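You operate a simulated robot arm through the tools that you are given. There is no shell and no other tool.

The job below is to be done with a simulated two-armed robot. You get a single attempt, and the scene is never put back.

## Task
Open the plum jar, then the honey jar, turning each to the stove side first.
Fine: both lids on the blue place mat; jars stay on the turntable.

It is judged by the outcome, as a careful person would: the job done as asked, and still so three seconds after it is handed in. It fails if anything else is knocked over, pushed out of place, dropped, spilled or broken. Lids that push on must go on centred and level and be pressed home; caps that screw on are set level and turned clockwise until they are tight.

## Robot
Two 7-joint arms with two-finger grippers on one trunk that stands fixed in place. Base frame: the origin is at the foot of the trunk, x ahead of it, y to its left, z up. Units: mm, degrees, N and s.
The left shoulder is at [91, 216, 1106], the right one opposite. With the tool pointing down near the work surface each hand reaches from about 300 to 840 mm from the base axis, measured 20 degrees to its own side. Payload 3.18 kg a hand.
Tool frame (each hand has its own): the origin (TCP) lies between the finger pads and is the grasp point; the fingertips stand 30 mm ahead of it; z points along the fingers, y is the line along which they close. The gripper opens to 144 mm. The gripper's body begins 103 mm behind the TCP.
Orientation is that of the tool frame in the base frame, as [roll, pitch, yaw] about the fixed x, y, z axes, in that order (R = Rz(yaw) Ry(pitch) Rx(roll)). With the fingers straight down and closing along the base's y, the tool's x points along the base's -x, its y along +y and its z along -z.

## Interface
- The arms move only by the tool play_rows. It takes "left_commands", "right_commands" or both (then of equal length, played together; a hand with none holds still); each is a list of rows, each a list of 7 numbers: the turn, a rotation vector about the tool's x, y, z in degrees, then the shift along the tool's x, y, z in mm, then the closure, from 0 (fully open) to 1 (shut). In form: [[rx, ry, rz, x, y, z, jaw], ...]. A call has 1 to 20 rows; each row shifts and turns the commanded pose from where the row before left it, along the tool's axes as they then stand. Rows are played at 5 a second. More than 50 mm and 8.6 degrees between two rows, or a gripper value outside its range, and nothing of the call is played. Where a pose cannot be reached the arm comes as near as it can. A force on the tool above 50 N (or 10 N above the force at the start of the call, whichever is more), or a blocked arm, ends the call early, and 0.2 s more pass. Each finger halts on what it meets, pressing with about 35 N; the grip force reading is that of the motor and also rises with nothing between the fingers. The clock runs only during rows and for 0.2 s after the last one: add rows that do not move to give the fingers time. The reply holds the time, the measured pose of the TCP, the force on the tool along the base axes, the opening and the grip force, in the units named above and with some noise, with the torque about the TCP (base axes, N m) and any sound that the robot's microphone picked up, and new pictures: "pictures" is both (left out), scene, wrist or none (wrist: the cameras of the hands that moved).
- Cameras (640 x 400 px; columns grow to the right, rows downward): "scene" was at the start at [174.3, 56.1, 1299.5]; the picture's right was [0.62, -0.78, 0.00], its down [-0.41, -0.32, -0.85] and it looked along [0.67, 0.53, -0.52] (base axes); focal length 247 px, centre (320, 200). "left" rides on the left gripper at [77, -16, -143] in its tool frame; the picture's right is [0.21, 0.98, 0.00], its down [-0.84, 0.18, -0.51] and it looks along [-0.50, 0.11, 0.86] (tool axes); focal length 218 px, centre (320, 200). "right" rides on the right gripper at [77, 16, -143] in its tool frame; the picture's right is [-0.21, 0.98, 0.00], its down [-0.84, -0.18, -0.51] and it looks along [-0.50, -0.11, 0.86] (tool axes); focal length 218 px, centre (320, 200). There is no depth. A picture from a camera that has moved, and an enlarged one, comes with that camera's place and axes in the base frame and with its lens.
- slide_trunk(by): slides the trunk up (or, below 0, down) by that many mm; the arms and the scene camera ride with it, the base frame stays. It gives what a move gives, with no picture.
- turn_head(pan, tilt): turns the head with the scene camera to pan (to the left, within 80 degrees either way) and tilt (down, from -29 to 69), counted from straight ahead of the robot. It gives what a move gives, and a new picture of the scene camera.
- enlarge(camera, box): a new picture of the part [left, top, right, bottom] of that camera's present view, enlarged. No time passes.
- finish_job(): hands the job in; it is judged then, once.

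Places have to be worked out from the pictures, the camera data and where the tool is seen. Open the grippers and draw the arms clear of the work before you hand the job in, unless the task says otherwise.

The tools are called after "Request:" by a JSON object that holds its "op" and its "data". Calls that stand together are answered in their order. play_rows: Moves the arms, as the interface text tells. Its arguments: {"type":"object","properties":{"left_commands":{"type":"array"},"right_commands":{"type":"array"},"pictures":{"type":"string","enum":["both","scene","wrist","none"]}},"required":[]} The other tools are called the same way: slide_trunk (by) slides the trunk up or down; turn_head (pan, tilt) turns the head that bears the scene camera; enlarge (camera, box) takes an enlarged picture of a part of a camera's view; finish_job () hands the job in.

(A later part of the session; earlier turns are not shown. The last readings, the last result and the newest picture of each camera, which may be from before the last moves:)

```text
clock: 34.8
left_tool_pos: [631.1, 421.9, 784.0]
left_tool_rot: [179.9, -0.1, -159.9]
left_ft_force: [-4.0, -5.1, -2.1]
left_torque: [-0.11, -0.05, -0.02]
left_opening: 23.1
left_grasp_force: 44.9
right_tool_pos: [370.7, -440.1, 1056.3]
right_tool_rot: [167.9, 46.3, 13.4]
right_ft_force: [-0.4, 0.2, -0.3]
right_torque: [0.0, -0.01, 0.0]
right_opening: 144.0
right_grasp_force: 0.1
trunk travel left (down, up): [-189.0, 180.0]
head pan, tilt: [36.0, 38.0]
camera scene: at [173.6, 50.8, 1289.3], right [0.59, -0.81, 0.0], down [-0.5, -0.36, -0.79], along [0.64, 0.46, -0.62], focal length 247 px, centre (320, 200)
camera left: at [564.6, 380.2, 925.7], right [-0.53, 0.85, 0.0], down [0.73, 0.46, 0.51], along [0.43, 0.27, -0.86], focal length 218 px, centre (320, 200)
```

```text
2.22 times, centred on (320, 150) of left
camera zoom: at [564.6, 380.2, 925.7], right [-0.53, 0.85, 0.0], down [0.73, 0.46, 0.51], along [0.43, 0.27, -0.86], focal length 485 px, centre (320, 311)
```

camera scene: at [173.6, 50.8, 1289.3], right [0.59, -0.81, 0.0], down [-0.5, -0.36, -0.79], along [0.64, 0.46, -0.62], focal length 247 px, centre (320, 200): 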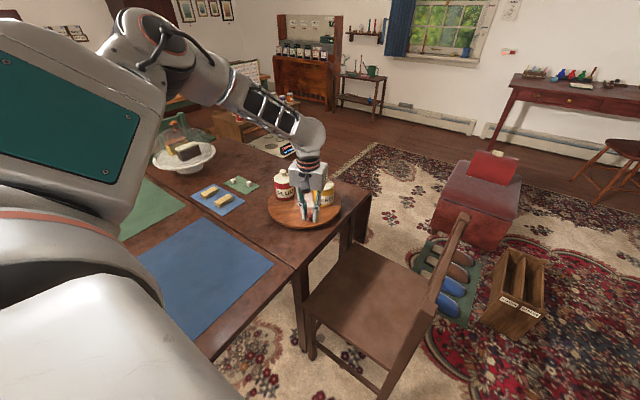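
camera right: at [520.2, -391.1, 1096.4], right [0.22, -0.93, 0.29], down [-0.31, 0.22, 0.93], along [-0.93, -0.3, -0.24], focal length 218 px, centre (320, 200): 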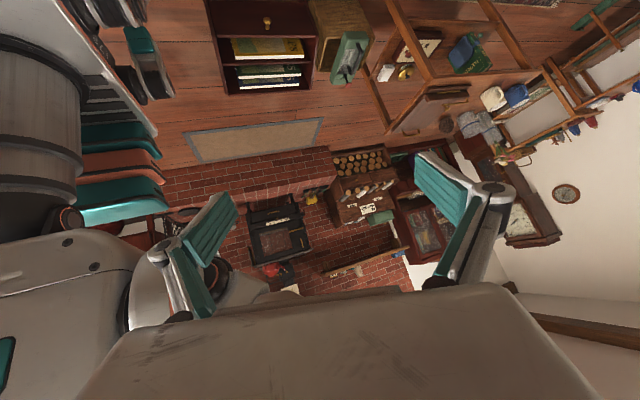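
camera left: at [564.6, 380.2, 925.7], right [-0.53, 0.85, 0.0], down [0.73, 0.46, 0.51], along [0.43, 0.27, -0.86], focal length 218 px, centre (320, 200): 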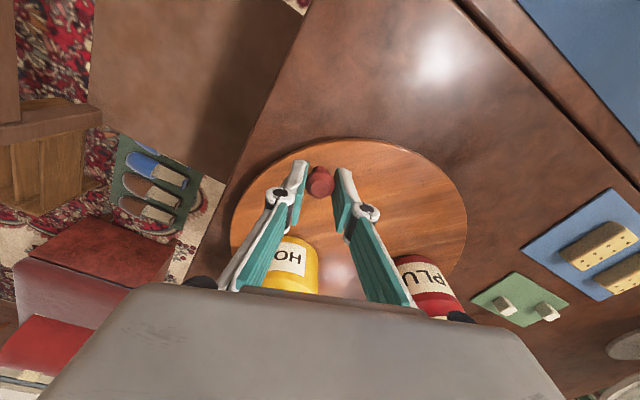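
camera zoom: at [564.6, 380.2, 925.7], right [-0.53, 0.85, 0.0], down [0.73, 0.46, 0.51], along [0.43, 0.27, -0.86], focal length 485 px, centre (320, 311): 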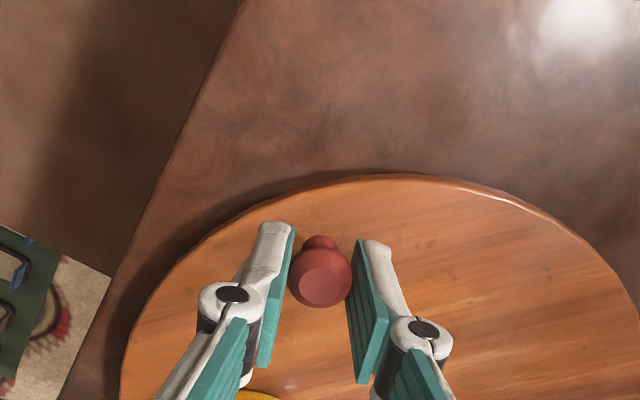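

The fingers hold the knob (opening 23 mm). I turn the table counter-clockwise gently along an arc, first 20° to check forces.

Request:
{"op": "play_rows", "data": {"left_commands": [[0, 0, 0, -3.789, -6.183, 0, 0.92], [0, 0, 0, -4.211, -5.904, 0, 0.92], [0, 0, 0, -4.613, -5.596, 0, 0.92], [0, 0, 0, -4.992, -5.261, 0, 0.92], [0, 0, 0, -5.347, -4.899, 0, 0.92]], "pictures": "both"}}

Request:
{"op": "enlarge", "data": {"camera": "scene", "box": [256, 140, 368, 240]}}

Request:
{"op": "enlarge", "data": {"camera": "left", "box": [180, 60, 460, 240]}}

```text
clock: 36.0
left_tool_pos: [661.5, 404.3, 784.3]
left_tool_rot: [179.8, 0.0, -160.0]
left_ft_force: [-5.9, -4.9, -4.2]
left_torque: [-0.23, 0.56, 0.43]
left_opening: 22.6
left_grasp_force: 44.9
right_tool_pos: [371.7, -440.3, 1054.7]
right_tool_rot: [167.9, 46.3, 13.3]
right_ft_force: [0.0, 0.7, 0.7]
right_torque: [0.0, 0.02, 0.01]
right_opening: 144.0
right_grasp_force: 0.0
trunk travel left (down, up): [-189.0, 180.0]
head pan, tilt: [36.0, 38.0]
camera scene: at [173.7, 50.8, 1289.3], right [0.59, -0.81, 0.0], down [-0.5, -0.36, -0.79], along [0.64, 0.46, -0.62], focal length 247 px, centre (320, 200)
camera left: at [596.2, 363.5, 925.6], right [-0.53, 0.85, 0.0], down [0.73, 0.46, 0.51], along [0.43, 0.27, -0.86], focal length 218 px, centre (320, 200)
```

scene: 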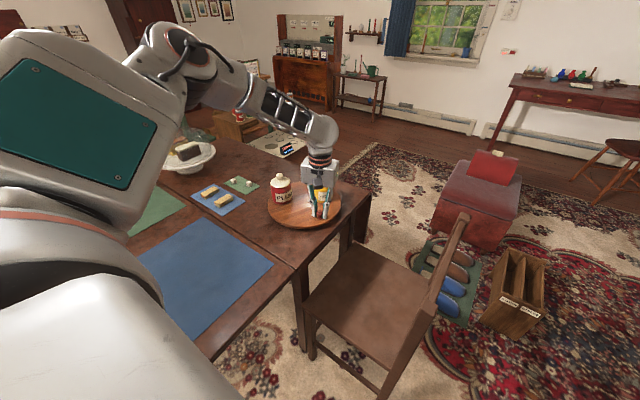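
left: 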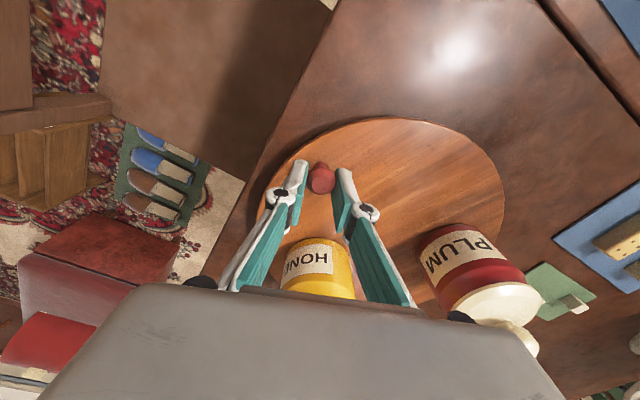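

```text
4.00 times, centred on (312, 190) of scene
camera zoom: at [173.7, 50.8, 1289.3], right [0.59, -0.81, 0.0], down [-0.5, -0.36, -0.79], along [0.64, 0.46, -0.62], focal length 989 px, centre (352, 240)
```

zoom: 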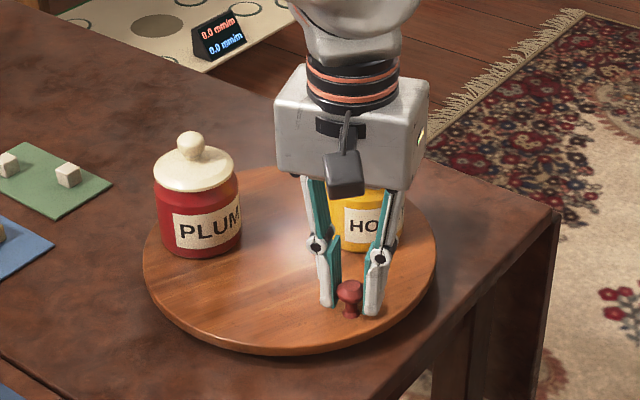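

```text
2.22 times, centred on (320, 150) of left
camera zoom: at [596.2, 363.5, 925.6], right [-0.53, 0.85, 0.0], down [0.73, 0.46, 0.51], along [0.43, 0.27, -0.86], focal length 485 px, centre (320, 311)
```

zoom: 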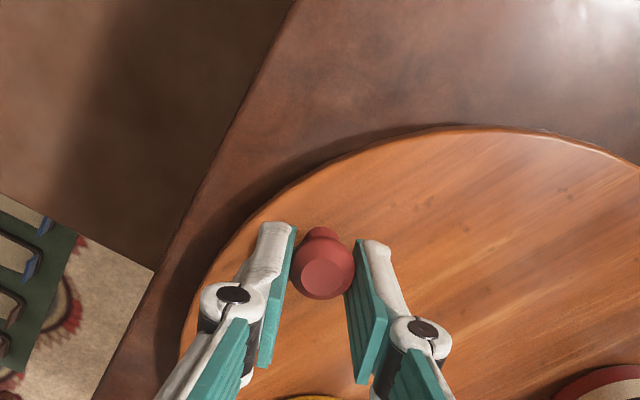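

The table turns smoothly and the knob stays in the grip. I continue the arc another 40°.

Request:
{"op": "play_rows", "data": {"left_commands": [[0, 0, 0, -5.675, -4.514, 0, 0.92], [0, 0, 0, -5.976, -4.108, 0, 0.92], [0, 0, 0, -6.248, -3.681, 0, 0.92], [0, 0, 0, -6.49, -3.236, 0, 0.92], [0, 0, 0, -6.7, -2.775, 0, 0.92], [0, 0, 0, -6.877, -2.301, 0, 0.92], [0, 0, 0, -7.021, -1.816, 0, 0.92], [0, 0, 0, -7.131, -1.322, 0, 0.92], [0, 0, 0, -7.205, -0.821, 0, 0.92], [0, 0, 0, -7.245, -0.316, 0, 0.92]], "pictures": "both"}}

Request:
{"op": "enlarge", "data": {"camera": "scene", "box": [256, 140, 368, 240]}}

Request:
{"op": "enlarge", "data": {"camera": "left", "box": [180, 60, 460, 240]}}

```text
clock: 38.4
left_tool_pos: [715.9, 398.3, 784.7]
left_tool_rot: [-179.4, -0.4, -160.3]
left_ft_force: [2.1, -8.2, -20.7]
left_torque: [0.2, -1.07, 0.01]
left_opening: 22.6
left_grasp_force: 45.1
left hand out of reach, approached as far as the arm can: row 8, 9, 10
right_tool_pos: [371.7, -439.4, 1056.5]
right_tool_rot: [167.7, 46.3, 13.3]
right_ft_force: [-0.1, 0.3, 0.0]
right_torque: [-0.04, -0.09, 0.07]
right_opening: 144.0
right_grasp_force: 0.0
trunk travel left (down, up): [-189.0, 180.0]
head pan, tilt: [36.0, 38.0]
stopped in row 10 (left hand): the force on the tool passed its limit at 51 N (the readings are from after the stop); the commanded pose is now the measured one
camera scene: at [174.2, 52.6, 1289.5], right [0.59, -0.81, 0.0], down [-0.5, -0.36, -0.79], along [0.64, 0.46, -0.62], focal length 247 px, centre (320, 200)
camera left: at [650.5, 360.2, 927.0], right [-0.53, 0.85, -0.01], down [0.73, 0.46, 0.5], along [0.43, 0.26, -0.87], focal length 218 px, centre (320, 200)
```

scene: 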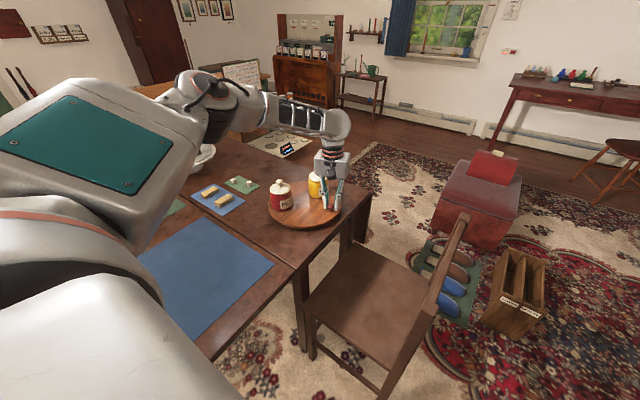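
left: 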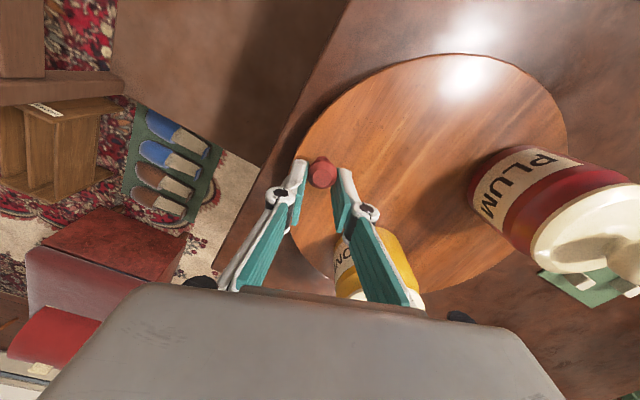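

```text
4.00 times, centred on (312, 190) of scene
camera zoom: at [174.2, 52.6, 1289.5], right [0.59, -0.81, 0.0], down [-0.5, -0.36, -0.79], along [0.64, 0.46, -0.62], focal length 989 px, centre (352, 240)
```

zoom: 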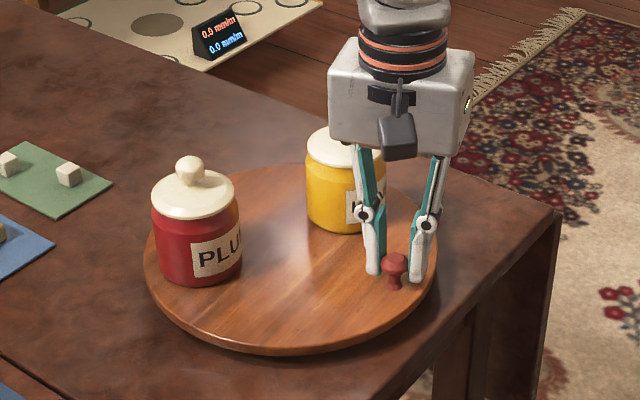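

```text
2.22 times, centred on (320, 150) of left
camera zoom: at [650.5, 360.2, 927.0], right [-0.53, 0.85, -0.01], down [0.73, 0.46, 0.5], along [0.43, 0.26, -0.87], focal length 485 px, centre (320, 311)
```

zoom: 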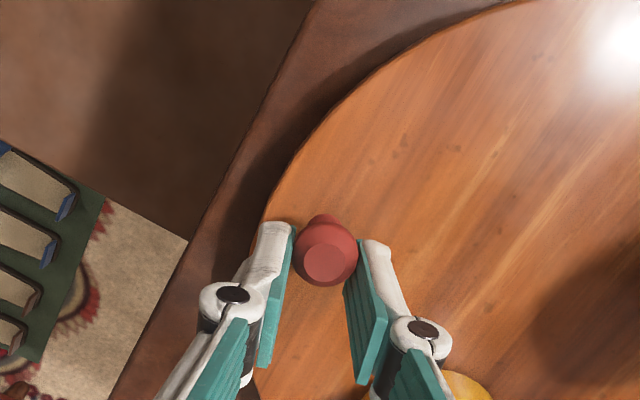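

The knob is at azimuth ≈ 280° (table turned 50°, plum now ≈150°), but the arm ran out of straight-down reach and the force limit stopped it. I open the fingers, tilt the tool outward to gain reach, and check before regripping.

Request:
{"op": "play_rows", "data": {"left_commands": [[0, 0, 0, 0, 0, 0, 0.75], [0, 0, 0, 0, 0, 0, 0.6], [0, -8, 0, 1.95, 0, -1, 0.6], [0, -8, 0, 1.95, 0, -1, 0.6], [0, -8, 0, 1.95, 0, -1, 0.6], [0, 0, 0, 0, 0, 0, 0.6]], "pictures": "both"}}

Request:
{"op": "enlarge", "data": {"camera": "scene", "box": [256, 140, 368, 240]}}

Request:
{"op": "enlarge", "data": {"camera": "left", "box": [180, 60, 460, 240]}}

```text
clock: 39.8
left_tool_pos: [711.1, 397.0, 789.5]
left_tool_rot: [-179.4, 23.9, -159.9]
left_ft_force: [0.6, 1.0, 0.5]
left_torque: [-0.01, -0.02, 0.02]
left_opening: 57.4
left_grasp_force: 0.1
right_tool_pos: [370.6, -441.1, 1055.3]
right_tool_rot: [168.0, 46.3, 13.4]
right_ft_force: [-0.1, -0.2, -0.3]
right_torque: [-0.01, 0.02, 0.03]
right_opening: 144.0
right_grasp_force: 0.1
trunk travel left (down, up): [-189.0, 180.0]
head pan, tilt: [36.0, 38.0]
camera scene: at [173.9, 51.3, 1289.2], right [0.59, -0.81, 0.0], down [-0.5, -0.36, -0.79], along [0.64, 0.46, -0.62], focal length 247 px, centre (320, 200)
camera left: at [597.0, 340.2, 888.0], right [-0.51, 0.85, -0.09], down [0.47, 0.37, 0.8], along [0.72, 0.37, -0.59], focal length 218 px, centre (320, 200)
```

scene: 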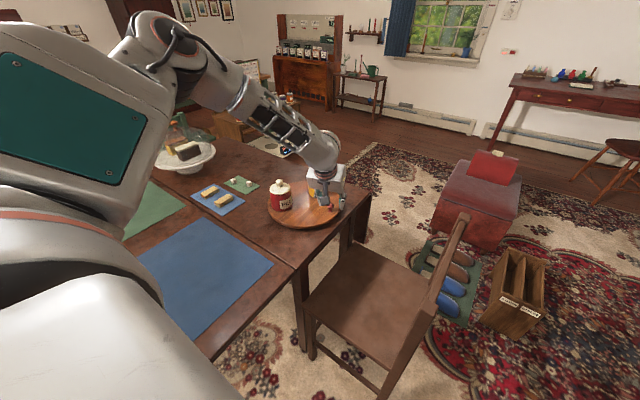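
left: 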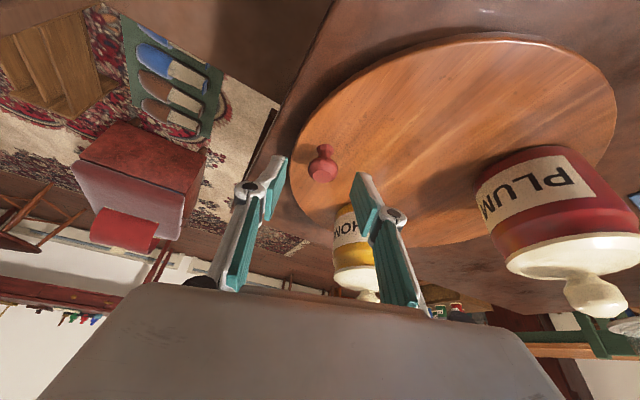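

```text
4.00 times, centred on (312, 190) of scene
camera zoom: at [173.9, 51.3, 1289.2], right [0.59, -0.81, 0.0], down [-0.5, -0.36, -0.79], along [0.64, 0.46, -0.62], focal length 989 px, centre (352, 240)
```

zoom: 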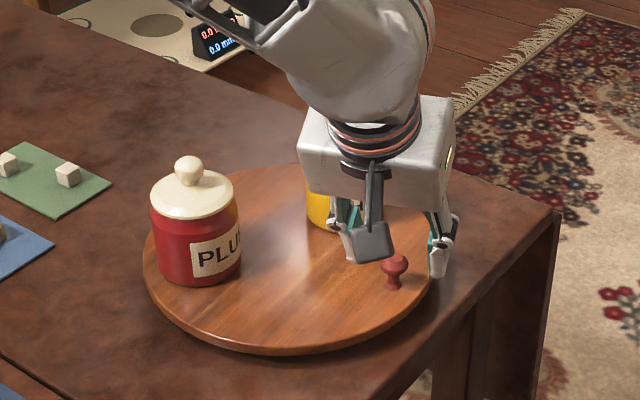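

```text
2.22 times, centred on (320, 150) of left
camera zoom: at [597.0, 340.2, 888.0], right [-0.51, 0.85, -0.09], down [0.47, 0.37, 0.8], along [0.72, 0.37, -0.59], focal length 485 px, centre (320, 311)
```

zoom: 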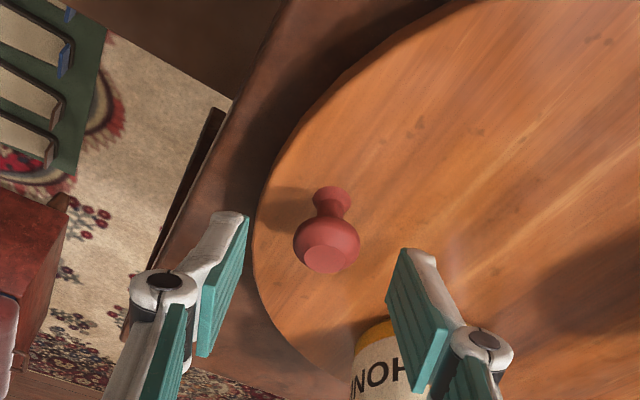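

The knob had slipped a few mm along the pads: it's now ≈ (707, 397), azimuth ≈ 275°, plum ≈ 147°. A straddle with the closing axis along the tangent will push it positively, so I lift clear, untilt, yaw to ≈121°, and tilt outward about the other axis.

Request:
{"op": "play_rows", "data": {"left_commands": [[0, 0, 0, -2.2, 4.5, -35.1, 0.6], [0, 0, 0, -2.2, 4.5, -35.1, 0.6], [0, 0, 0, -2.2, 4.5, -35.1, 0.6], [0, 8, 0, 0, 0, 0, 0.6], [0, 8, 0, 0, 0, 0, 0.6], [0, 7.9, 0, 0, 0, 0, 0.6], [0, 0, 7.9, 0, 0, 0, 0.6], [0, 0, 7.9, 0, 0, 0, 0.6], [0, 0, 7.9, 0, 0, 0, 0.6], [0, 0, 7.9, 0, 0, 0, 0.6], [0, 0, 7.9, 0, 0, 0, 0.6], [0, 0, 7.9, 0, 0, 0, 0.6], [0, 0, 7.9, 0, 0, 0, 0.6], [0, 0, 7.9, 0, 0, 0, 0.6], [0, 0, 7.9, 0, 0, 0, 0.6], [0, 0, 7.9, 0, 0, 0, 0.6]], "pictures": "both"}}

```text
clock: 43.2
left_tool_pos: [671.5, 398.5, 888.6]
left_tool_rot: [-179.8, 0.4, 120.7]
left_ft_force: [0.3, -0.3, 0.3]
left_torque: [-0.02, 0.02, 0.01]
left_opening: 57.7
left_grasp_force: 0.0
right_tool_pos: [370.8, -440.7, 1055.0]
right_tool_rot: [167.9, 46.3, 13.4]
right_ft_force: [0.2, 1.3, 0.4]
right_torque: [0.05, 0.0, 0.02]
right_opening: 144.0
right_grasp_force: 0.1
trunk travel left (down, up): [-189.0, 180.0]
head pan, tilt: [36.0, 38.0]
camera scene: at [173.7, 51.1, 1289.3], right [0.59, -0.81, 0.0], down [-0.5, -0.36, -0.79], along [0.64, 0.46, -0.62], focal length 247 px, centre (320, 200)
camera left: at [619.8, 458.6, 1029.1], right [0.73, 0.68, 0.0], down [0.58, -0.63, 0.51], along [0.35, -0.38, -0.86], focal length 218 px, centre (320, 200)
```

scene: 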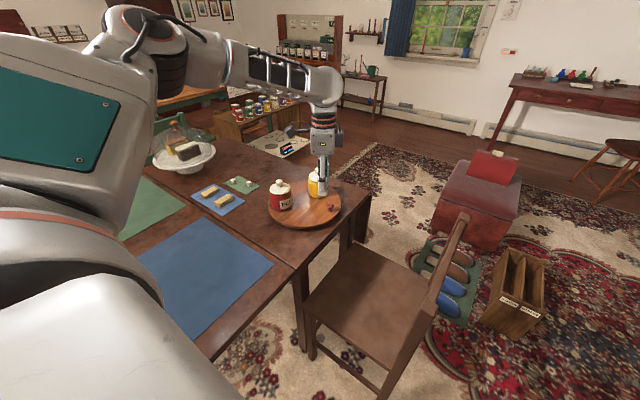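
left: 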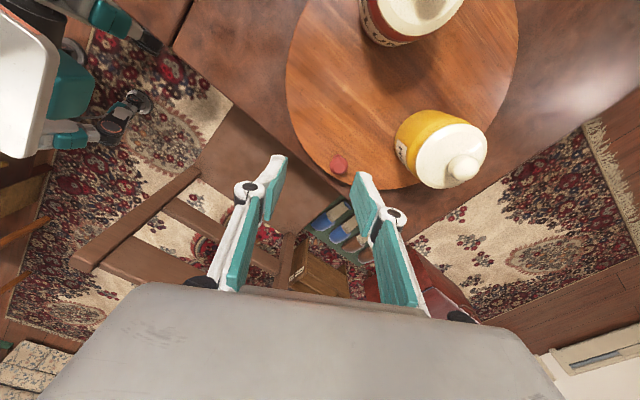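

Orientation reached. I enlarge to refine the knob and jar positions.

Request:
{"op": "enlarge", "data": {"camera": "left", "box": [270, 0, 520, 200]}}

Request:
{"op": "enlarge", "data": {"camera": "scene", "box": [256, 140, 368, 240]}}

```text
2.00 times, centred on (395, 100) of left
camera zoom: at [619.8, 458.6, 1029.1], right [0.73, 0.68, 0.0], down [0.58, -0.63, 0.51], along [0.35, -0.38, -0.86], focal length 436 px, centre (170, 400)
```

zoom: 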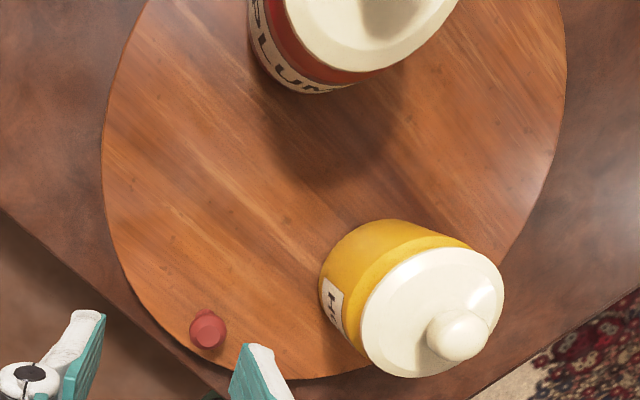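

```text
4.00 times, centred on (312, 190) of scene
camera zoom: at [173.7, 51.1, 1289.3], right [0.59, -0.81, 0.0], down [-0.5, -0.36, -0.79], along [0.64, 0.46, -0.62], focal length 989 px, centre (352, 240)
```

zoom: 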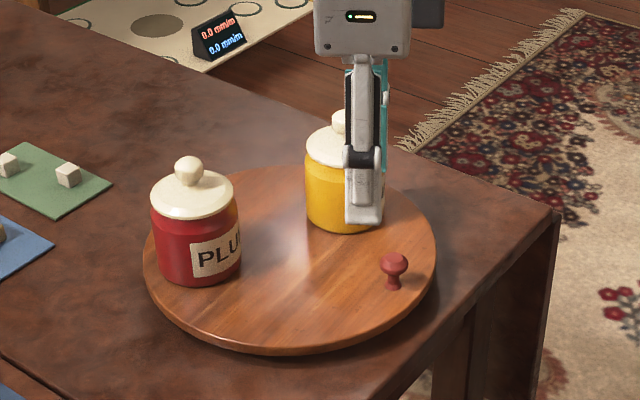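

Knob ≈ (706, 399.5); table turned ≈ 45.5° so far. Now I tilt the tool 24° outward, narrow the opening to ~40 mm, and move above the knob.

Request:
{"op": "play_rows", "data": {"left_commands": [[-8, 0, 0, 0, 0, 0, 0.66], [-8, 0, 0, 0, 0, 0, 0.72], [-8, 0, 0, 0, 0, 0, 0.72], [0, 0, 0, -8.4, -2, 29.5, 0.72], [0, 0, 0, -8.4, -2, 29.5, 0.72], [0, 0, 0, 0, 0, 0, 0.72]], "pictures": "both"}}

Request:
{"op": "enlarge", "data": {"camera": "scene", "box": [256, 140, 368, 240]}}

Request:
{"op": "enlarge", "data": {"camera": "left", "box": [200, 60, 480, 280]}}

```text
clock: 44.6
left_tool_pos: [697.6, 394.5, 834.4]
left_tool_rot: [156.0, 0.7, 120.8]
left_ft_force: [0.1, -0.1, -0.2]
left_torque: [0.03, 0.04, 0.01]
left_opening: 40.2
left_grasp_force: 0.0
right_tool_pos: [370.9, -441.9, 1056.2]
right_tool_rot: [167.9, 46.4, 13.3]
right_ft_force: [-0.1, -0.3, -0.4]
right_torque: [-0.03, -0.04, 0.0]
right_opening: 144.1
right_grasp_force: 0.0
trunk travel left (down, up): [-189.0, 180.0]
head pan, tilt: [36.0, 38.0]
camera scene: at [173.3, 50.9, 1289.5], right [0.59, -0.81, 0.0], down [-0.5, -0.36, -0.79], along [0.64, 0.46, -0.62], focal length 247 px, centre (320, 200)
camera left: at [595.9, 424.4, 956.5], right [0.66, 0.64, 0.39], down [0.39, -0.74, 0.55], along [0.64, -0.2, -0.74], focal length 218 px, centre (320, 200)
```

scene: 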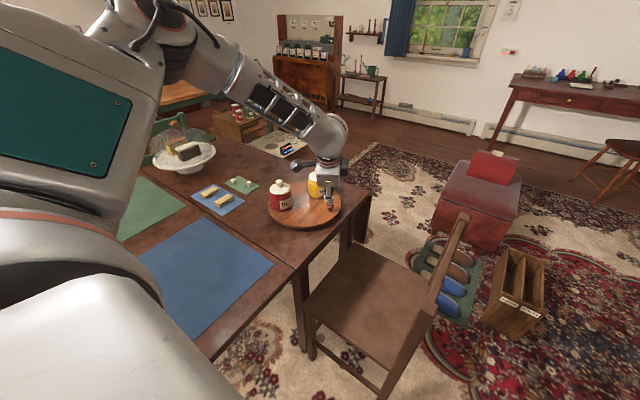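
left: 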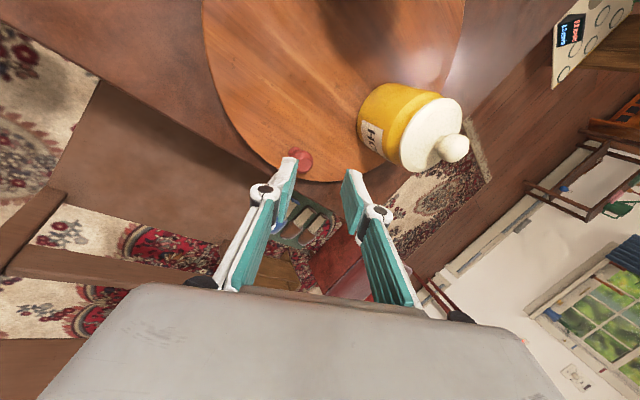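

```text
4.00 times, centred on (312, 190) of scene
camera zoom: at [173.3, 50.9, 1289.5], right [0.59, -0.81, 0.0], down [-0.5, -0.36, -0.79], along [0.64, 0.46, -0.62], focal length 989 px, centre (352, 240)
```

zoom: 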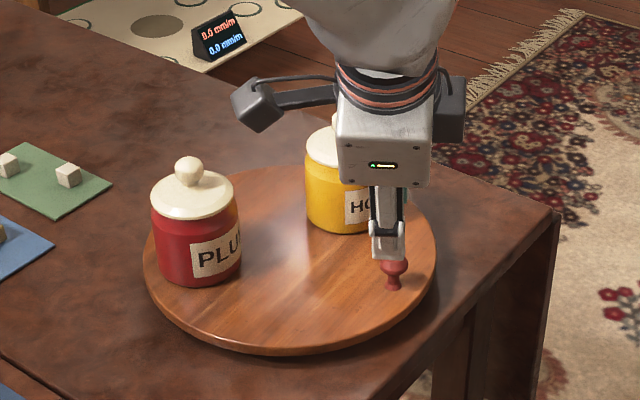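

```text
1.82 times, centred on (340, 170) of left
camera zoom: at [595.9, 424.4, 956.5], right [0.66, 0.64, 0.39], down [0.39, -0.74, 0.55], along [0.64, -0.2, -0.74], focal length 397 px, centre (284, 254)
```

zoom: 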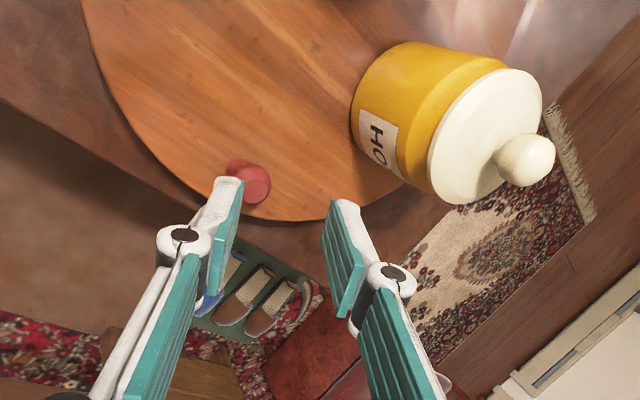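

The knob sits as computed (tool frame ≈ (0, -17, 63)). I first shift so it lies on the tool axis, then slide down along the tool axis so it enters between the fingers.

Request:
{"op": "play_rows", "data": {"left_commands": [[0, 0, 0, 0, -17.3, 0, 0.72], [0, 0, 0, 0, 0, 14, 0.72], [0, 0, 0, 0, 0, 14, 0.72], [0, 0, 0, 0, 0, 10, 0.72], [0, 0, 0, 0, 0, 0, 0.72]], "pictures": "both"}}

Request:
{"op": "enlarge", "data": {"camera": "scene", "box": [256, 140, 368, 240]}}

Request:
{"op": "enlarge", "data": {"camera": "left", "box": [200, 60, 480, 280]}}

```text
clock: 45.8
left_tool_pos: [696.3, 393.0, 791.0]
left_tool_rot: [156.0, 0.6, 120.8]
left_ft_force: [-0.3, 0.5, 0.5]
left_torque: [0.01, 0.03, 0.0]
left_opening: 40.3
left_grasp_force: 0.0
right_tool_pos: [370.8, -440.8, 1056.2]
right_tool_rot: [168.0, 46.4, 13.4]
right_ft_force: [0.4, -0.3, 0.5]
right_torque: [0.0, 0.02, -0.02]
right_opening: 144.0
right_grasp_force: 0.2
trunk travel left (down, up): [-189.0, 180.0]
head pan, tilt: [36.0, 38.0]
camera scene: at [173.4, 51.0, 1289.4], right [0.59, -0.81, 0.0], down [-0.5, -0.36, -0.79], along [0.64, 0.46, -0.62], focal length 247 px, centre (320, 200)
camera left: at [595.3, 424.3, 914.1], right [0.66, 0.64, 0.39], down [0.39, -0.74, 0.54], along [0.64, -0.2, -0.74], focal length 218 px, centre (320, 200)
```

scene: 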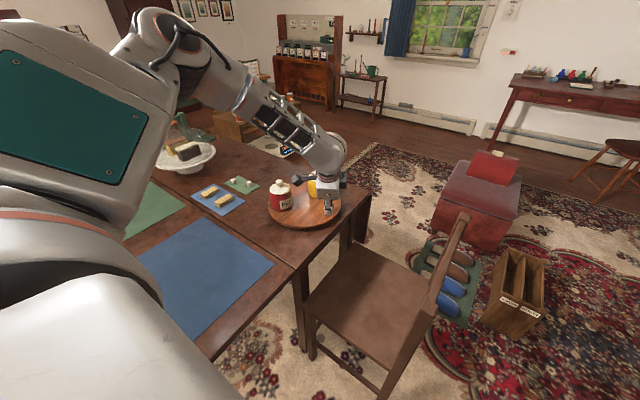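
left: 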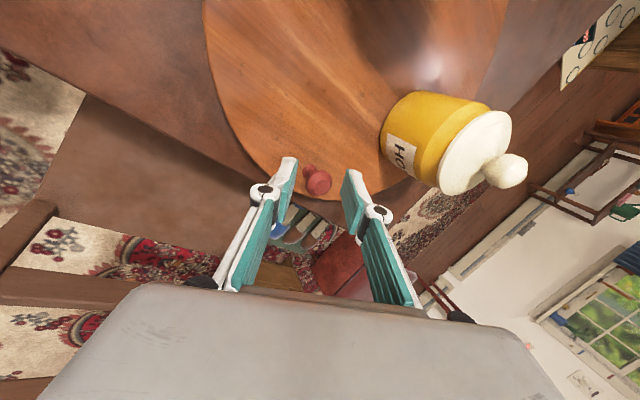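

```text
4.00 times, centred on (312, 190) of scene
camera zoom: at [173.4, 51.0, 1289.4], right [0.59, -0.81, 0.0], down [-0.5, -0.36, -0.79], along [0.64, 0.46, -0.62], focal length 989 px, centre (352, 240)
```

zoom: 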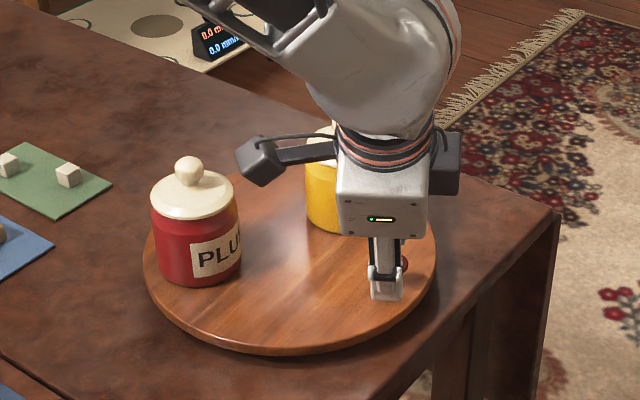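

```text
1.82 times, centred on (340, 170) of left
camera zoom: at [595.3, 424.3, 914.1], right [0.66, 0.64, 0.39], down [0.39, -0.74, 0.54], along [0.64, -0.2, -0.74], focal length 397 px, centre (284, 254)
```

zoom: 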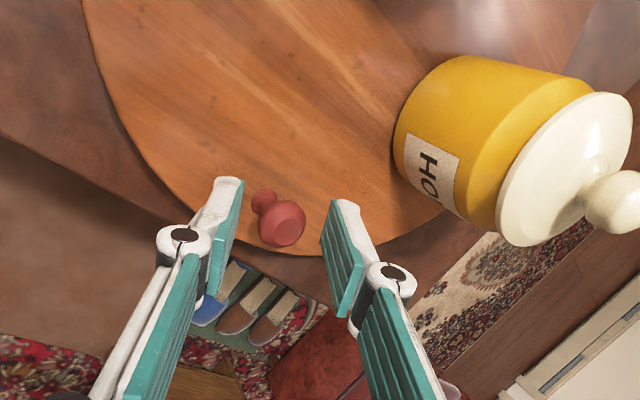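

The knob is now between the fingers. I close to a loose 26 mm straddle and push it along the arc, 32° first.

Request:
{"op": "play_rows", "data": {"left_commands": [[0, 0, 0, 0, 0, 0, 0.78], [0, 0, 0, 0, 0, 0, 0.82], [0, 0, 0, -2.959, 5.986, 2.665, 0.82], [0, 0, 0, -2.494, 6.16, 2.742, 0.82], [0, 0, 0, -2.018, 6.304, 2.806, 0.82], [0, 0, 0, -1.531, 6.417, 2.857, 0.82], [0, 0, 0, -1.038, 6.499, 2.893, 0.82], [0, 0, 0, -0.539, 6.55, 2.916, 0.82], [0, 0, 0, -0.037, 6.568, 2.924, 0.82], [0, 0, 0, 0.464, 6.554, 2.918, 0.82]], "pictures": "both"}}

Request:
{"op": "enlarge", "data": {"camera": "scene", "box": [256, 140, 368, 240]}}

Request:
{"op": "enlarge", "data": {"camera": "left", "box": [200, 60, 480, 280]}}

```text
clock: 48.0
left_tool_pos: [751.4, 414.8, 790.9]
left_tool_rot: [156.1, 0.5, 120.9]
left_ft_force: [-0.4, -0.1, 1.4]
left_torque: [0.27, 0.17, 0.1]
left_opening: 26.8
left_grasp_force: 13.2
right_tool_pos: [370.1, -440.5, 1055.6]
right_tool_rot: [167.9, 46.3, 13.3]
right_ft_force: [-0.4, 1.4, 0.2]
right_torque: [-0.03, -0.01, 0.01]
right_opening: 143.9
right_grasp_force: 0.1
trunk travel left (down, up): [-189.0, 180.0]
head pan, tilt: [36.0, 38.0]
camera scene: at [173.9, 51.3, 1289.3], right [0.59, -0.81, 0.0], down [-0.5, -0.36, -0.79], along [0.64, 0.46, -0.62], focal length 247 px, centre (320, 200)
camera left: at [650.3, 445.4, 913.8], right [0.66, 0.64, 0.39], down [0.39, -0.74, 0.54], along [0.64, -0.2, -0.74], focal length 218 px, centre (320, 200)
```

scene: 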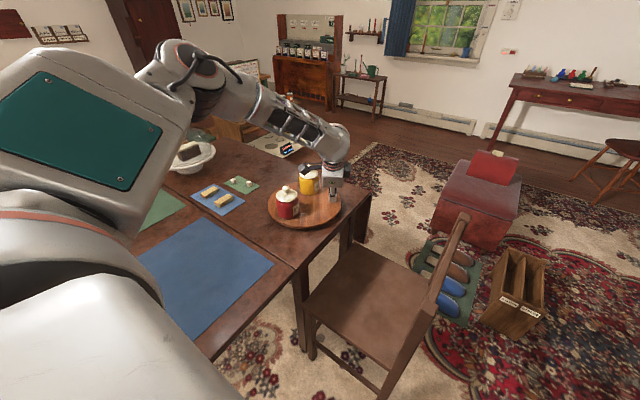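
left: 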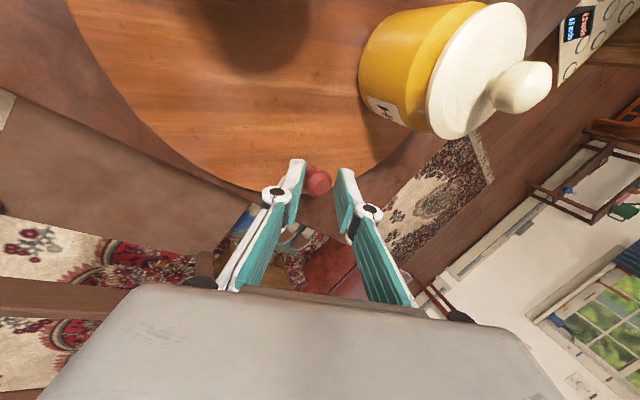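

```text
4.00 times, centred on (312, 190) of scene
camera zoom: at [173.9, 51.3, 1289.3], right [0.59, -0.81, 0.0], down [-0.5, -0.36, -0.79], along [0.64, 0.46, -0.62], focal length 989 px, centre (352, 240)
```

zoom: 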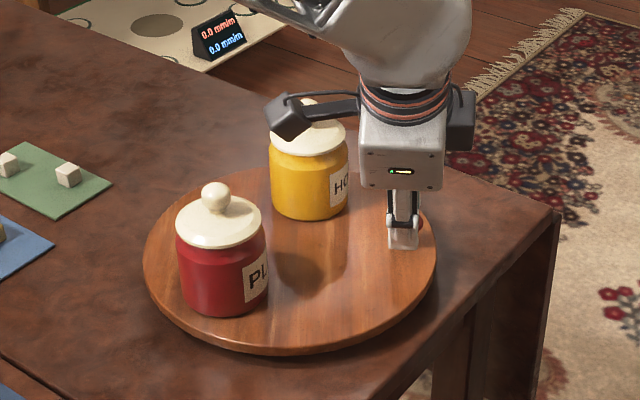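

```text
1.82 times, centred on (340, 170) of left
camera zoom: at [650.3, 445.4, 913.8], right [0.66, 0.64, 0.39], down [0.39, -0.74, 0.54], along [0.64, -0.2, -0.74], focal length 397 px, centre (284, 254)
```

zoom: 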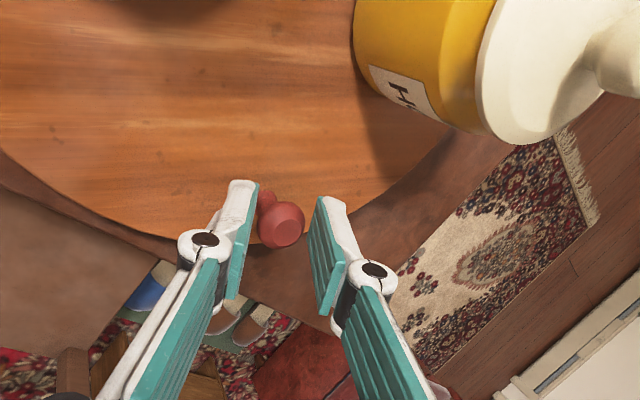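

Smooth and force-free: plum is now at ≈178°. I continue about 24° more.

Request:
{"op": "play_rows", "data": {"left_commands": [[0, 0, 0, 0.951, 6.51, 2.898, 0.82], [0, 0, 0, 1.446, 6.434, 2.864, 0.82], [0, 0, 0, 1.933, 6.326, 2.816, 0.82], [0, 0, 0, 2.412, 6.188, 2.755, 0.82], [0, 0, 0, 2.878, 6.019, 2.68, 0.82], [0, 0, 0, 3.331, 5.821, 2.591, 0.82], [0, 0, 0, 0, 0, 0, 0.82]], "pictures": "both"}}

Request:
{"op": "enlarge", "data": {"camera": "scene", "box": [256, 140, 368, 240]}}

Request:
{"op": "enlarge", "data": {"camera": "left", "box": [200, 60, 480, 280]}}

```text
clock: 49.6
left_tool_pos: [779.6, 446.2, 789.9]
left_tool_rot: [156.1, 0.5, 120.8]
left_ft_force: [1.7, 0.7, -1.0]
left_torque: [-0.17, -0.07, -0.18]
left_opening: 27.1
left_grasp_force: 12.7
right_tool_pos: [371.0, -440.0, 1056.1]
right_tool_rot: [168.0, 46.3, 13.3]
right_ft_force: [0.1, 0.2, 0.4]
right_torque: [0.03, 0.03, 0.0]
right_opening: 144.1
right_grasp_force: 0.0
trunk travel left (down, up): [-189.0, 180.0]
head pan, tilt: [36.0, 38.0]
camera scene: at [173.7, 51.0, 1289.3], right [0.59, -0.81, 0.0], down [-0.5, -0.36, -0.79], along [0.64, 0.46, -0.62], focal length 247 px, centre (320, 200)
camera left: at [677.9, 476.4, 913.1], right [0.66, 0.64, 0.39], down [0.39, -0.74, 0.54], along [0.64, -0.2, -0.74], focal length 218 px, centre (320, 200)
```

scene: 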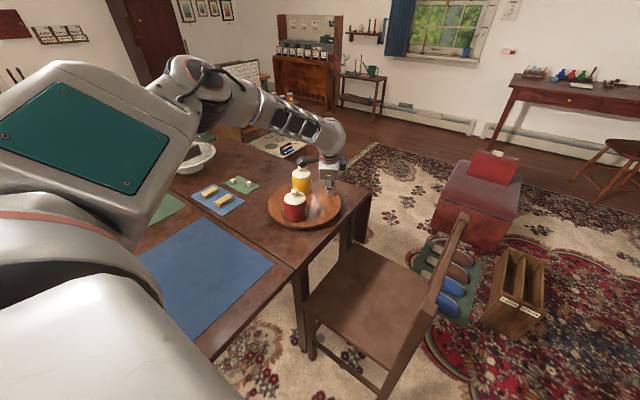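
left: 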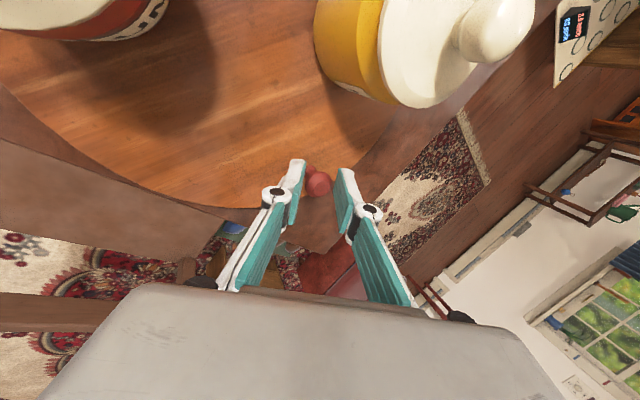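

```text
4.00 times, centred on (312, 190) of scene
camera zoom: at [173.7, 51.0, 1289.3], right [0.59, -0.81, 0.0], down [-0.5, -0.36, -0.79], along [0.64, 0.46, -0.62], focal length 989 px, centre (352, 240)
```

zoom: 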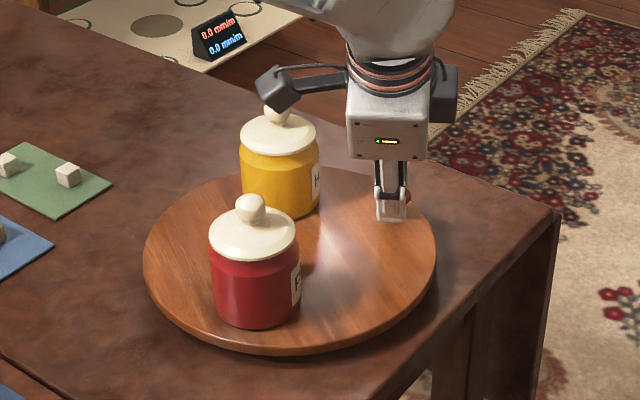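

```text
1.82 times, centred on (340, 170) of left
camera zoom: at [677.9, 476.4, 913.1], right [0.66, 0.64, 0.39], down [0.39, -0.74, 0.54], along [0.64, -0.2, -0.74], focal length 397 px, centre (284, 254)
```

zoom: 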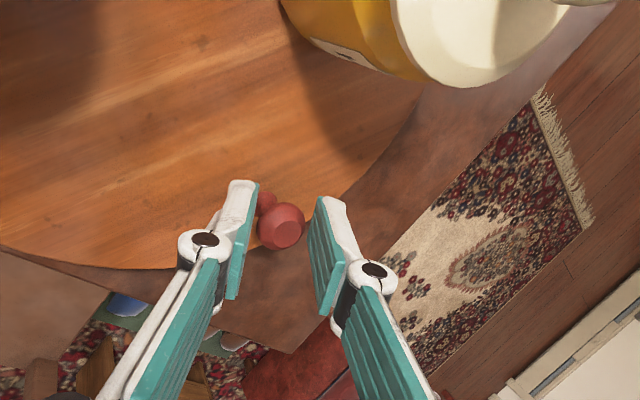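

Plum is now at ≈201° from the centre — straight toward the stove. I open, retreat along the tool, rise, and untilt beside the plum jar for a look at its lid.

Request:
{"op": "play_rows", "data": {"left_commands": [[0, 0, 0, 0, 0, 0, 0.72], [0, 0, 0, 0, 0, 0, 0.7], [0, 0, 0, 0, 0, -25, 0.7], [0, 0, 0, 0, 0, -25, 0.6], [0, 0, 0, 18.7, -11.5, -32.5, 0.5], [0, 0, 0, 18.7, -11.5, -32.5, 0.5], [0, 0, 0, 18.7, -11.5, -32.5, 0.5], [0, 0, 0, 18.7, -11.5, -32.5, 0.5], [8, 0, 0, 0, 0, 0, 0.5], [8, 0, 0, 0, 0, 0, 0.5], [8, 0, 0, 0, 0, 0, 0.5], [0, 0, 0, 0, 0, 0, 0.5]], "pictures": "both"}}

Request:
{"op": "enlarge", "data": {"camera": "scene", "box": [256, 140, 368, 240]}}

Request:
{"op": "enlarge", "data": {"camera": "left", "box": [200, 0, 640, 280]}}

```text
clock: 52.2
left_tool_pos: [641.4, 450.9, 937.5]
left_tool_rot: [-179.9, 0.6, 120.9]
left_ft_force: [0.0, 0.5, 0.2]
left_torque: [-0.02, -0.03, 0.02]
left_opening: 72.2
left_grasp_force: 0.0
right_tool_pos: [369.9, -440.7, 1055.7]
right_tool_rot: [167.9, 46.3, 13.5]
right_ft_force: [-0.4, -1.2, 0.2]
right_torque: [0.02, -0.01, 0.03]
right_opening: 143.9
right_grasp_force: 0.0
trunk travel left (down, up): [-189.0, 180.0]
head pan, tilt: [36.0, 38.0]
camera scene: at [172.9, 50.8, 1289.6], right [0.59, -0.81, 0.0], down [-0.5, -0.36, -0.79], along [0.64, 0.46, -0.62], focal length 247 px, centre (320, 200)
camera left: at [588.5, 510.9, 1078.1], right [0.73, 0.68, 0.0], down [0.58, -0.63, 0.52], along [0.35, -0.38, -0.86], focal length 218 px, centre (320, 200)
```

scene: 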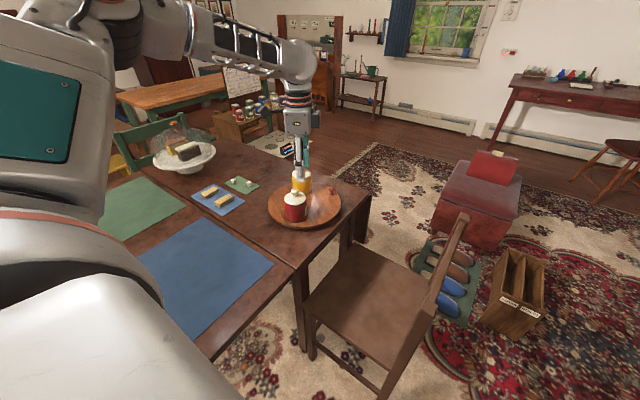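
left: 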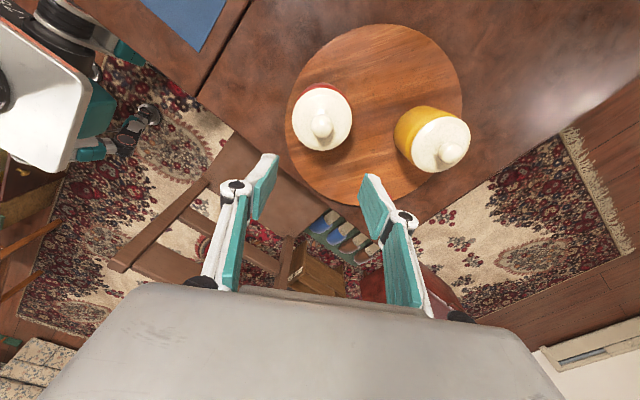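

```text
4.00 times, centred on (312, 190) of scene
camera zoom: at [172.9, 50.8, 1289.6], right [0.59, -0.81, 0.0], down [-0.5, -0.36, -0.79], along [0.64, 0.46, -0.62], focal length 989 px, centre (352, 240)
```

zoom: 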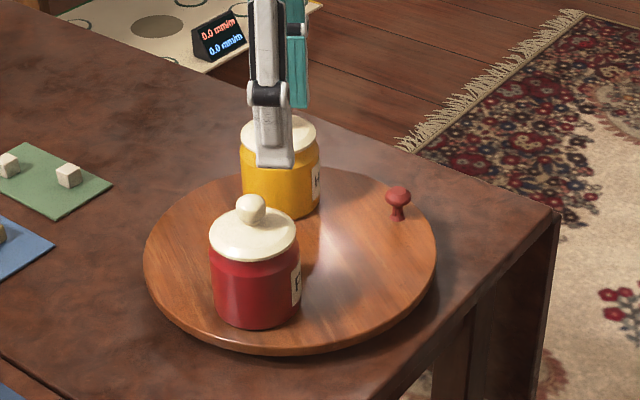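

```text
1.43 times, centred on (420, 140) of left
camera zoom: at [588.5, 510.9, 1078.1], right [0.73, 0.68, 0.0], down [0.58, -0.63, 0.52], along [0.35, -0.38, -0.86], focal length 312 px, centre (177, 286)
```

zoom: 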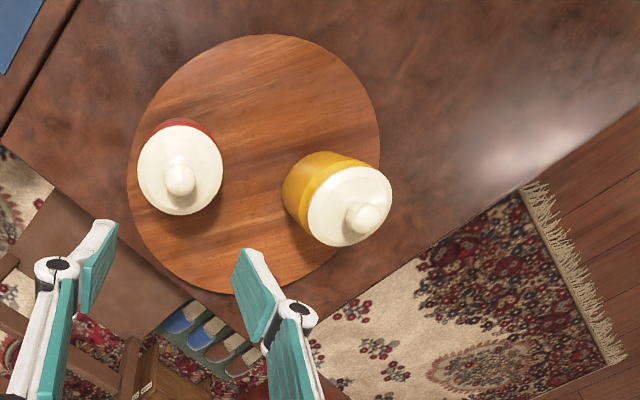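

Both views put the plum ball at ≈ (624, 473, 845). I move over it, stopping 18 mm high for a check.

Request:
{"op": "play_rows", "data": {"left_commands": [[0, 0.6, 0, 13.95, -1.8, 0, 0.5], [0, 0, 0, 13.95, -1.8, 28, 0.58], [0, 0, 0, 0, 0, 28, 0.58], [0, 0, 0, 0, 0, 0, 0.58]], "pictures": "both"}}

Request:
{"op": "enlarge", "data": {"camera": "scene", "box": [256, 130, 368, 230]}}

Request:
{"op": "enlarge", "data": {"camera": "left", "box": [180, 60, 460, 260]}}

```text
clock: 53.2
left_tool_pos: [625.9, 472.8, 881.4]
left_tool_rot: [-179.9, -0.1, 120.8]
left_ft_force: [-0.3, -0.5, 0.7]
left_torque: [0.02, 0.01, -0.03]
left_opening: 60.7
left_grasp_force: 0.0
right_tool_pos: [371.1, -441.3, 1055.4]
right_tool_rot: [167.9, 46.3, 13.3]
right_ft_force: [-0.5, -0.1, 0.6]
right_torque: [-0.01, -0.02, 0.0]
right_opening: 144.1
right_grasp_force: 0.1
trunk travel left (down, up): [-189.0, 180.0]
head pan, tilt: [36.0, 38.0]
camera scene: at [173.3, 51.0, 1289.5], right [0.59, -0.81, 0.0], down [-0.5, -0.36, -0.79], along [0.64, 0.46, -0.62], focal length 247 px, centre (320, 200)
camera left: at [572.8, 531.6, 1023.1], right [0.73, 0.68, 0.0], down [0.59, -0.63, 0.51], along [0.34, -0.37, -0.86], focal length 218 px, centre (320, 200)
```

scene: 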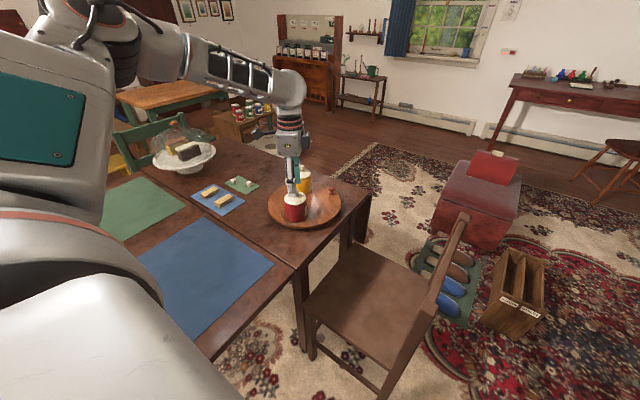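
left: 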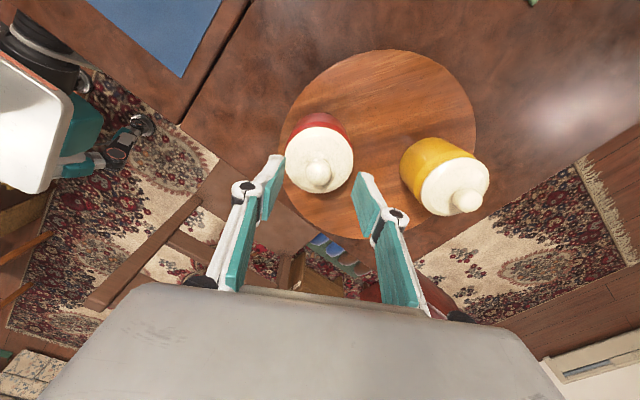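

```text
4.00 times, centred on (312, 180) of scene
camera zoom: at [173.3, 51.0, 1289.5], right [0.59, -0.81, 0.0], down [-0.5, -0.36, -0.79], along [0.64, 0.46, -0.62], focal length 989 px, centre (352, 280)
```

zoom: 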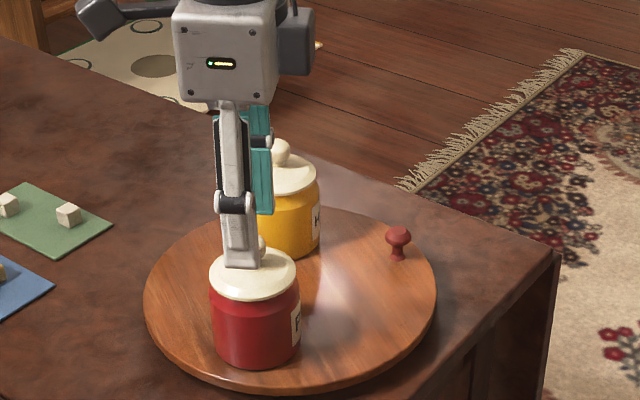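

```text
2.00 times, centred on (320, 160) of left
camera zoom: at [572.8, 531.6, 1023.1], right [0.73, 0.68, 0.0], down [0.59, -0.63, 0.51], along [0.34, -0.37, -0.86], focal length 436 px, centre (320, 280)
```

zoom: 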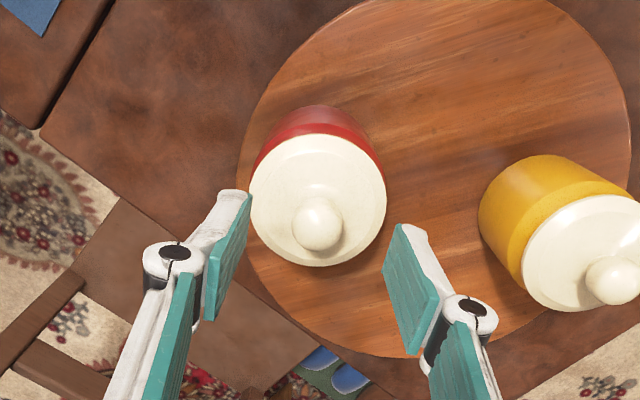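

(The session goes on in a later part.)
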